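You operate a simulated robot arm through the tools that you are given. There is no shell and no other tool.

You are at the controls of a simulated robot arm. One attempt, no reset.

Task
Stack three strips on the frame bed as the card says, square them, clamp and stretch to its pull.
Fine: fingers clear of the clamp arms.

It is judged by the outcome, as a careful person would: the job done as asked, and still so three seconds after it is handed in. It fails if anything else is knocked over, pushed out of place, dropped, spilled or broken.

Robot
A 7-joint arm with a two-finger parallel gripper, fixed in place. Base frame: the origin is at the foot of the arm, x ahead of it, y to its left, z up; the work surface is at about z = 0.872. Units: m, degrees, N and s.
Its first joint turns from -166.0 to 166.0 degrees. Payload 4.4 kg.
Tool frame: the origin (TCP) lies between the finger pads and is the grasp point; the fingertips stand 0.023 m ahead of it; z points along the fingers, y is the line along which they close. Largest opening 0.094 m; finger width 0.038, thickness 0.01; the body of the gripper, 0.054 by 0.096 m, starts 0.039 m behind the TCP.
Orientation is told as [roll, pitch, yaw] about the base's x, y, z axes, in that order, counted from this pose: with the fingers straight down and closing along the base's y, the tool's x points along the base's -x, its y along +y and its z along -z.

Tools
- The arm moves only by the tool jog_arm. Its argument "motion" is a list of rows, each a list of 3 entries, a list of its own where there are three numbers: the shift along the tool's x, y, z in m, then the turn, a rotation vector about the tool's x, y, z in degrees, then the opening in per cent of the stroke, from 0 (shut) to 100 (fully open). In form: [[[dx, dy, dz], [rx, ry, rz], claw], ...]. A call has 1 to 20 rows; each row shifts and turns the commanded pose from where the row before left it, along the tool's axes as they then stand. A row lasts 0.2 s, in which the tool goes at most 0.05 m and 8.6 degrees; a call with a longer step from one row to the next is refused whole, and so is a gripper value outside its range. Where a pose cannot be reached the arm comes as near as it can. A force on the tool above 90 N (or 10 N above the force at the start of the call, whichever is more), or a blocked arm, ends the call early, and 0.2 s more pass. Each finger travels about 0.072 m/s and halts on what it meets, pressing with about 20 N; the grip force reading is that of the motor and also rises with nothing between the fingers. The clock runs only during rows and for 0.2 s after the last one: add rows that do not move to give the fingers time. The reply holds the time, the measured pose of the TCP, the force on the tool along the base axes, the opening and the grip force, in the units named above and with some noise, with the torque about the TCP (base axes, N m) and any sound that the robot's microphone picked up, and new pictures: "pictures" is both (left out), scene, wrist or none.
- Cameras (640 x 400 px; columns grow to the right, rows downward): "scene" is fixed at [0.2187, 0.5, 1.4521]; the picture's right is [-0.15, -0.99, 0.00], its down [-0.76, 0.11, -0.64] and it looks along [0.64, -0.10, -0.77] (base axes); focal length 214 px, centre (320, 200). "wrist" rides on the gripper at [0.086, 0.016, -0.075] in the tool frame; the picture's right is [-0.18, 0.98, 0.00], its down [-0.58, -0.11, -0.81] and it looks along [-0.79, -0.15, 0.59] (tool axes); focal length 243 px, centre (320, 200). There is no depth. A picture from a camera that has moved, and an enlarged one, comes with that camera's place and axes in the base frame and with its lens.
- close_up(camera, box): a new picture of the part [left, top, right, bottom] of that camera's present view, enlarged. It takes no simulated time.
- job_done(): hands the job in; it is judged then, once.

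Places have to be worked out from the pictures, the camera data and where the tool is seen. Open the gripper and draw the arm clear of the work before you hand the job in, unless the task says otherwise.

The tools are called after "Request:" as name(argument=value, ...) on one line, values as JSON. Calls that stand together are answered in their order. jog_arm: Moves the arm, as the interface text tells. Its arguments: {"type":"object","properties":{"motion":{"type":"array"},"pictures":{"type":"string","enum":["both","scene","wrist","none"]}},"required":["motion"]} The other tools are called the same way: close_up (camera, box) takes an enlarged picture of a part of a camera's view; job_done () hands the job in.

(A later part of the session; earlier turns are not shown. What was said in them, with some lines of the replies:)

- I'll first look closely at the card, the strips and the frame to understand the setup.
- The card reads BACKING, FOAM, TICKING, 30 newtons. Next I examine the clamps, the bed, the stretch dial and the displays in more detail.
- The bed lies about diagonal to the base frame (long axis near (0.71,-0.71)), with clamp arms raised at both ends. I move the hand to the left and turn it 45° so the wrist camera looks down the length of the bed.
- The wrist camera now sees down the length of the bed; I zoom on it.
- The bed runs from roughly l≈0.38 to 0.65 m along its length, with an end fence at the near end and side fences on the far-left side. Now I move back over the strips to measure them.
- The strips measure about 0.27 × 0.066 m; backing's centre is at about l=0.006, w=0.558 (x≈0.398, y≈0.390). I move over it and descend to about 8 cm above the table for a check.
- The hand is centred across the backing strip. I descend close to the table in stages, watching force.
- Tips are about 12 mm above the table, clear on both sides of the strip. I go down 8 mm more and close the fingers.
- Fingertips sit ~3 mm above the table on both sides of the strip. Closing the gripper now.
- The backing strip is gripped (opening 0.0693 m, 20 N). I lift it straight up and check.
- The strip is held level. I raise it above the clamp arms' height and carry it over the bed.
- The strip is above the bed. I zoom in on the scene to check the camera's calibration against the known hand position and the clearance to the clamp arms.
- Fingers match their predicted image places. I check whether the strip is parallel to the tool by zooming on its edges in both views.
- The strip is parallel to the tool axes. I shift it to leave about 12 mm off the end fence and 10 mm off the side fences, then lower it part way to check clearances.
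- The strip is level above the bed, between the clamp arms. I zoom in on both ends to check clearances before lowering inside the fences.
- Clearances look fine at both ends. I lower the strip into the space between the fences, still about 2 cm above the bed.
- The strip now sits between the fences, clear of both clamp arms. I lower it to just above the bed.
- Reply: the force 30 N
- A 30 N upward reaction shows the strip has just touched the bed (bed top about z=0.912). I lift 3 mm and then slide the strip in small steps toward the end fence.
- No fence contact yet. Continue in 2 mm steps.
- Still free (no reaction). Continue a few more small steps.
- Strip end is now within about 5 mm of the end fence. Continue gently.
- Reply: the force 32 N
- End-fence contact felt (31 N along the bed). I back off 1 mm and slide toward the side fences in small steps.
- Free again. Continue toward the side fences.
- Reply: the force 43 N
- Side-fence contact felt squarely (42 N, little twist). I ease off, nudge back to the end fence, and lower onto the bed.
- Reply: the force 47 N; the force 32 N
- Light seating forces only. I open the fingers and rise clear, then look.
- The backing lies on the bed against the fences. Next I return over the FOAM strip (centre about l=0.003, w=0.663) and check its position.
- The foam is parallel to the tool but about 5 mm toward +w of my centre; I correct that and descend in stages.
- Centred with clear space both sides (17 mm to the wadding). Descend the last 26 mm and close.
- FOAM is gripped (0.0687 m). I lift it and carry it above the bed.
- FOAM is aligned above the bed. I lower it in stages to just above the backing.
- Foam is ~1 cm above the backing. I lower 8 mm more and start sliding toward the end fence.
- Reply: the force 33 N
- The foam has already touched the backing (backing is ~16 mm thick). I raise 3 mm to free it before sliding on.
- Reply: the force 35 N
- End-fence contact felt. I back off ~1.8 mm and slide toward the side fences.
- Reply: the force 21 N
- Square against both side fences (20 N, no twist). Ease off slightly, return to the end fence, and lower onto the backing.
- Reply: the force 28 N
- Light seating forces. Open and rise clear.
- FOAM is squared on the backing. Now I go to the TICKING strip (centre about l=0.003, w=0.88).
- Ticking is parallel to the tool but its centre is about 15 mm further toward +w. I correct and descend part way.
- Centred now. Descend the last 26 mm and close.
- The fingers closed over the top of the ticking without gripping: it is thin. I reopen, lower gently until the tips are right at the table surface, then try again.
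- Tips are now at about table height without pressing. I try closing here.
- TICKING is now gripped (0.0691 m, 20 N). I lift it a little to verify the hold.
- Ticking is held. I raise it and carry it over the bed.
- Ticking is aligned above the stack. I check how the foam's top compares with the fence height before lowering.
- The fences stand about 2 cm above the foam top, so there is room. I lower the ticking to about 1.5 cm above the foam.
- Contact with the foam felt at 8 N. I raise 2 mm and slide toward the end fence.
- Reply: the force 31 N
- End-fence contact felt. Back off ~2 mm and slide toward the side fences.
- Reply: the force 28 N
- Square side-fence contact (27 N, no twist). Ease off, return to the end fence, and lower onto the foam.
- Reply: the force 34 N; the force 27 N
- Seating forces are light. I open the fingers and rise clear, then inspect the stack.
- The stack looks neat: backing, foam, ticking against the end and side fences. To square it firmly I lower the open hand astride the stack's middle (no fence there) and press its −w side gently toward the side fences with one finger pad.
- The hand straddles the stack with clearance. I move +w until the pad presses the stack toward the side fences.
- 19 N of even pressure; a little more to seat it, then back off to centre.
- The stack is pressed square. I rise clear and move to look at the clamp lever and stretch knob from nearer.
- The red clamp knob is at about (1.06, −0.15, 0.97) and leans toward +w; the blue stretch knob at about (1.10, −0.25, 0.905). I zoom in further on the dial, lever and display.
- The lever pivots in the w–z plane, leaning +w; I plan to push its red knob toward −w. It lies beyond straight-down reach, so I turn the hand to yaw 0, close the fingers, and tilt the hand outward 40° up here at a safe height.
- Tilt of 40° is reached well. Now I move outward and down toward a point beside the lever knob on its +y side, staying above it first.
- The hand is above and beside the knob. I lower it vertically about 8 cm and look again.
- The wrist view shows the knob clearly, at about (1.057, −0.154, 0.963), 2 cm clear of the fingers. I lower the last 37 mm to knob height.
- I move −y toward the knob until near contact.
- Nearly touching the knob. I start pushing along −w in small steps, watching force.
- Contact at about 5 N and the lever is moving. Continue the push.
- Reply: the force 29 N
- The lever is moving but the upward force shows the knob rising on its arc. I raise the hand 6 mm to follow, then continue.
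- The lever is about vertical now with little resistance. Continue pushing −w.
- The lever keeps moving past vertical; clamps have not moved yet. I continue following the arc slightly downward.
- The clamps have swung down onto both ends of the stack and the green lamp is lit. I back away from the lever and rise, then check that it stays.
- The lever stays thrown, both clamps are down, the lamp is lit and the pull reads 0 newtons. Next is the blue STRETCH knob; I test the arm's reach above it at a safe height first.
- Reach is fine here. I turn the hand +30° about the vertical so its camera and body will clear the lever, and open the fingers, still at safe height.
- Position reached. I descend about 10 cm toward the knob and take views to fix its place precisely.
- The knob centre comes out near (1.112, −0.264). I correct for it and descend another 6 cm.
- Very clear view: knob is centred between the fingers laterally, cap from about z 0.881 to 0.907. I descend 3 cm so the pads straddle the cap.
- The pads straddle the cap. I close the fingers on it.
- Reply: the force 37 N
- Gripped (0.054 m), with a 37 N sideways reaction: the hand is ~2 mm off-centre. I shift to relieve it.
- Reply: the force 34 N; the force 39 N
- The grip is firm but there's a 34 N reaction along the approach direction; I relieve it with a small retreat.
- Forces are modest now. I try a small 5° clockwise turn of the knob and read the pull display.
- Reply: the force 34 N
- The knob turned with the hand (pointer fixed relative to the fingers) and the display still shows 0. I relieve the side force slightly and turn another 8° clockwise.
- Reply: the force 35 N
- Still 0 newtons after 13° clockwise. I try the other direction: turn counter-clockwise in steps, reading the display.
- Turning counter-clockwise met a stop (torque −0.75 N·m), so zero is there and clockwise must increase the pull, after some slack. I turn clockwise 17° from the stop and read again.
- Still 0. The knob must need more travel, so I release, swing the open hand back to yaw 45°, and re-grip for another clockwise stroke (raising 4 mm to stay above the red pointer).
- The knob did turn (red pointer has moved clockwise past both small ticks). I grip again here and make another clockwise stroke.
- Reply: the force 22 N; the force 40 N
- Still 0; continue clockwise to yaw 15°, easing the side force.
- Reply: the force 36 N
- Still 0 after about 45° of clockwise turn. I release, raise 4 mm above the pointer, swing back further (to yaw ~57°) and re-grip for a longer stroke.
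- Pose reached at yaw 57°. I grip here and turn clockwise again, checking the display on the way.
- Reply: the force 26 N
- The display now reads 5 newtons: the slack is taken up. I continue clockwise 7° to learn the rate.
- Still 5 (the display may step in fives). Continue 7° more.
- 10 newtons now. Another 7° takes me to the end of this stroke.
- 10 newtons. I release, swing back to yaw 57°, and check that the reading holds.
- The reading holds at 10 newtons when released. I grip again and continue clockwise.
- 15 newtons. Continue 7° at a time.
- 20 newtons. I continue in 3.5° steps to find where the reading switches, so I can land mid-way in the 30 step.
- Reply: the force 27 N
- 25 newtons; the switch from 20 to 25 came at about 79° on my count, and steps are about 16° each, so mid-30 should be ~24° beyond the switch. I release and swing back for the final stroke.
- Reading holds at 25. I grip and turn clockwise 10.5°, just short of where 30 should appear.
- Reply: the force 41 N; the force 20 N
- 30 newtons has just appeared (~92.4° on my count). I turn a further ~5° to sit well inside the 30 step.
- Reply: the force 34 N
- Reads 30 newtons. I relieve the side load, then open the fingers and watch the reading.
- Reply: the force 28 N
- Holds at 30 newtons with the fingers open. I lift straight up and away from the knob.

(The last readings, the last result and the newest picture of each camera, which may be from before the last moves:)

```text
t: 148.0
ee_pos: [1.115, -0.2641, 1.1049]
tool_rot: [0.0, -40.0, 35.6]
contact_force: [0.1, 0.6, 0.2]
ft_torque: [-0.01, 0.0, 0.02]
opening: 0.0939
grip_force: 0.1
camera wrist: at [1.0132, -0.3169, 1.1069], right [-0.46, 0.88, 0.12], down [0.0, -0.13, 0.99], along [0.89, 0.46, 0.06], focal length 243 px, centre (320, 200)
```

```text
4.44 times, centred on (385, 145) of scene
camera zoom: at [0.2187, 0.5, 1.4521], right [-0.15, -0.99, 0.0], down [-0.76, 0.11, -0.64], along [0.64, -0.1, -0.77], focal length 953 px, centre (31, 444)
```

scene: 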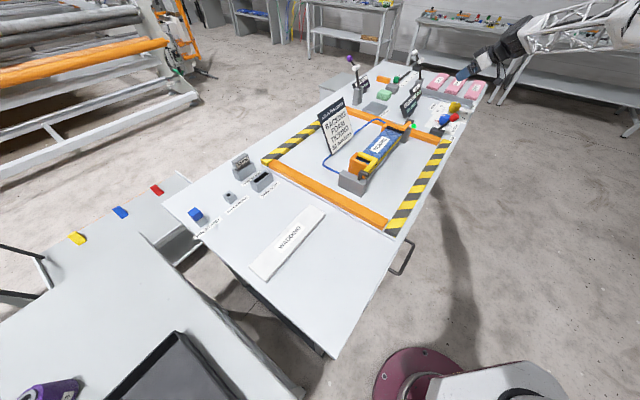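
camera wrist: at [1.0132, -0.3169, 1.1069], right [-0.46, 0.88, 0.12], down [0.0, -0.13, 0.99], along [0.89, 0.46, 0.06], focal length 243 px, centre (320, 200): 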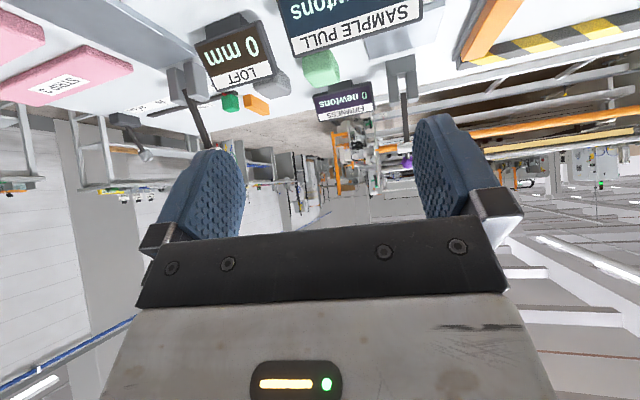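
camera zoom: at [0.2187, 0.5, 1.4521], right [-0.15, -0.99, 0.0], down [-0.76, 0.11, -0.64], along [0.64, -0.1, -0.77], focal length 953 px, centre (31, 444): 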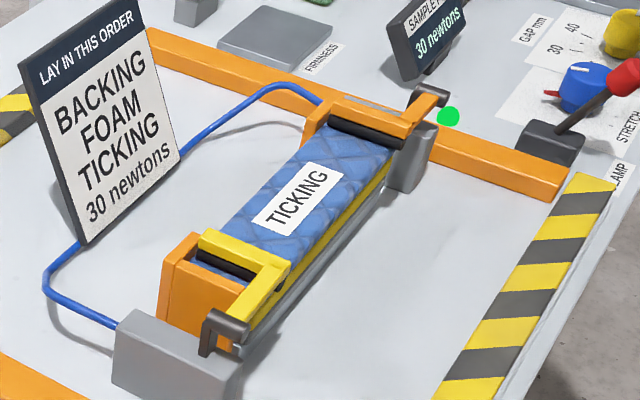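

All is in place: clamps down, lamp green, 30 newtons. I retreat along the tool axis, level the hand, and move clear of the bench.

Request:
jog_arm(motion=[[[0.01265, 0, -0.0433], [0, 0, 0], 100], [[0.01265, 0, -0.0433], [0, 0, 0], 100], [[0.01265, 0, -0.0433], [0, 0, 0], 100], [[0.01265, 0, -0.0433], [0, 0, 0], 100], [[0, 0, 0], [0, 8, 0], 100], [[0, 0, 0], [0, 8, 0], 100], [[0, 0, 0], [0, 8, 0], 100], [[0, 0, 0], [0, 8, 0], 100], [[0, 0, 0], [0, 8, 0], 100], [[0.04, 0, 0], [0, 0, 0], 100], [[0.04, 0, 0], [0, 0, 0], 100], [[0.04, 0, 0], [0, 0, 0], 100], [[0.04, 0, 0], [0, 0, 0], 100], [[0, 0, 0], [0, 0, 0], 100], [[0, 0, 0], [0, 0, 0], 100]])

Request:
close_up(camera="scene", box=[335, 70, 485, 190])

Request:
close_up(camera="scene", box=[345, 110, 415, 185])

```text
t: 151.2
ee_pos: [0.8626, -0.4443, 1.2047]
tool_rot: [0.1, 0.0, 35.7]
contact_force: [0.0, -1.4, -0.3]
ft_torque: [0.0, -0.01, -0.02]
opening: 0.094
grip_force: 0.0
camera wrist: at [0.7829, -0.481, 1.2797], right [-0.42, 0.91, 0.0], down [0.54, 0.25, 0.81], along [0.73, 0.34, -0.59], focal length 243 px, centre (320, 200)
```

scene: 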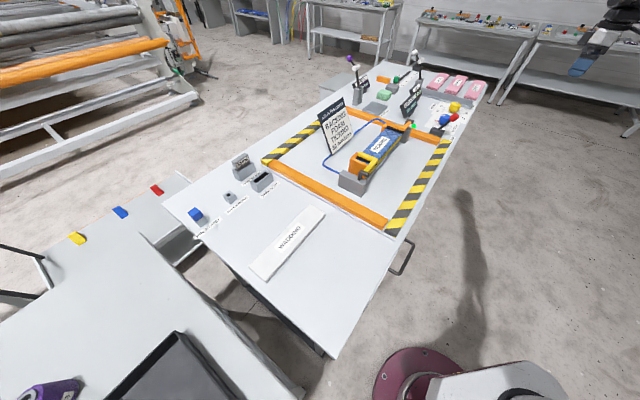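
wrist: 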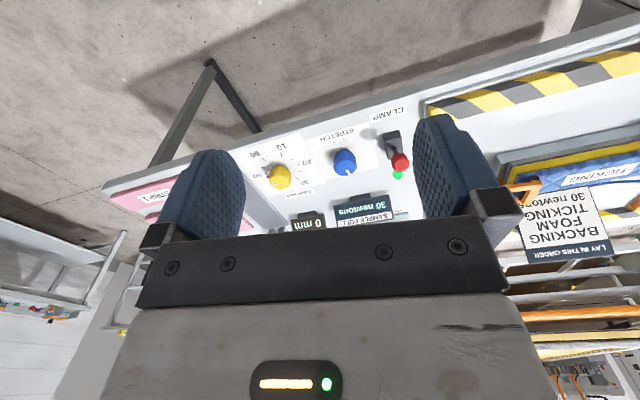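

```text
3.33 times, centred on (410, 130) of scene
camera zoom: at [0.2187, 0.5, 1.4521], right [-0.15, -0.99, 0.0], down [-0.76, 0.11, -0.64], along [0.64, -0.1, -0.77], focal length 715 px, centre (20, 433)
```

zoom: 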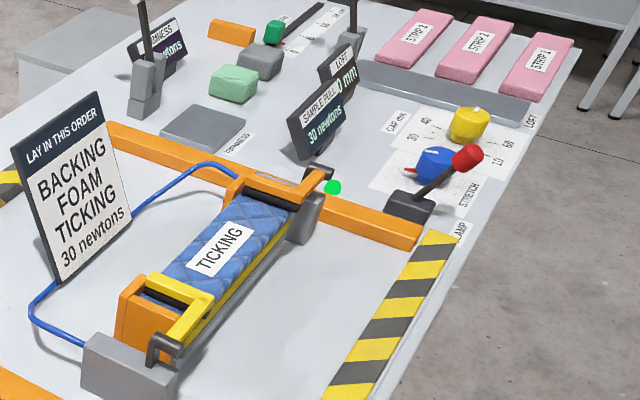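

```text
5.33 times, centred on (380, 148) of scene
camera zoom: at [0.2187, 0.5, 1.4521], right [-0.15, -0.99, 0.0], down [-0.76, 0.11, -0.64], along [0.64, -0.1, -0.77], focal length 1144 px, centre (0, 480)
```

zoom: 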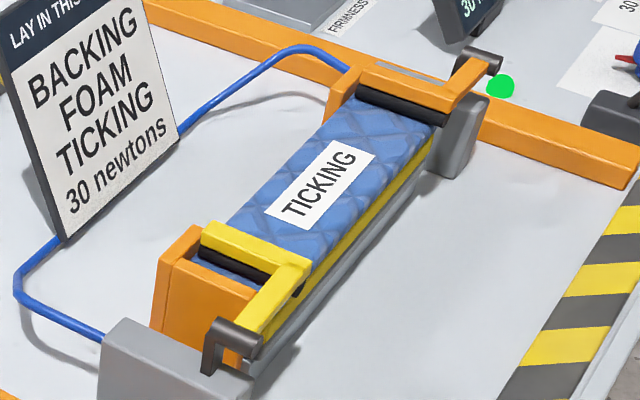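

The hand is clear and the reading is stable. One last close look at the dial and display from the wrist camera before handing in.

Request:
close_up(camera="wrist", box=[240, 90, 430, 230])

Request:
close_up(camera="scene", box=[160, 140, 420, 350])

```text
2.86 times, centred on (335, 160) of wrist
camera zoom: at [0.7829, -0.481, 1.2797], right [-0.42, 0.91, 0.0], down [0.54, 0.25, 0.81], along [0.73, 0.34, -0.59], focal length 693 px, centre (277, 314)
```

zoom: 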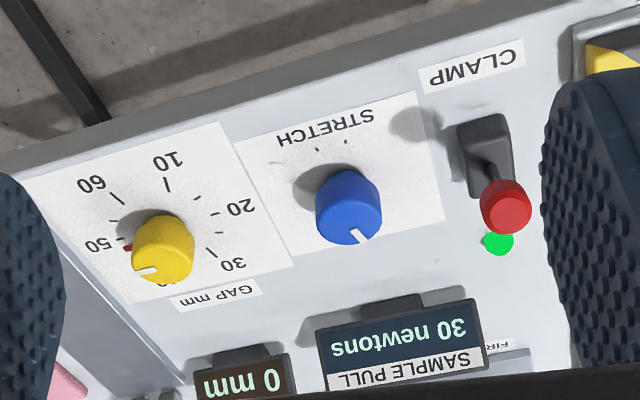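

```text
1.90 times, centred on (290, 245) of scene
camera zoom: at [0.2187, 0.5, 1.4521], right [-0.15, -0.99, 0.0], down [-0.76, 0.11, -0.64], along [0.64, -0.1, -0.77], focal length 408 px, centre (377, 114)
```

zoom: 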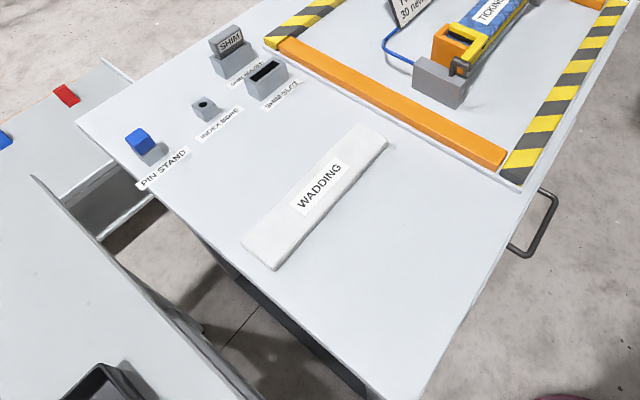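

Backing, foam and ticking are squared and clamped. The lamp is green, the display reads 30 newtons, the gripper is open and clear, and nothing else has been disturbed. I hand the job in.

Request:
job_done()

```text
The job is handed in.
```

The job is handed in. Backing, foam and ticking are stacked on the bed in the card's order and pressed square against the end and side fences. They are clamped at both ends with the lamp green, and the pull display reads 30 newtons.

- **Pull reading:** The display steps in fives. I turned the stretch knob a little under halfway into the 30 step. If the display rounds to the nearest five, the true pull is about 29.6 newtons; if it rounds down, it is nearer 32. I could not tell which from the display alone. The reading held at 30 after I let go of the knob.
- **Squaring:** I felt each strip touch the end fence and both side fences as I placed it. I then pressed the whole stack against the side fences before clamping.
- **Clear of the work:** The fingers stayed clear of the clamp arms when they closed. The gripper is open, and the arm is drawn off the bench. I saw nothing else moved; the wadding strip is where it started.
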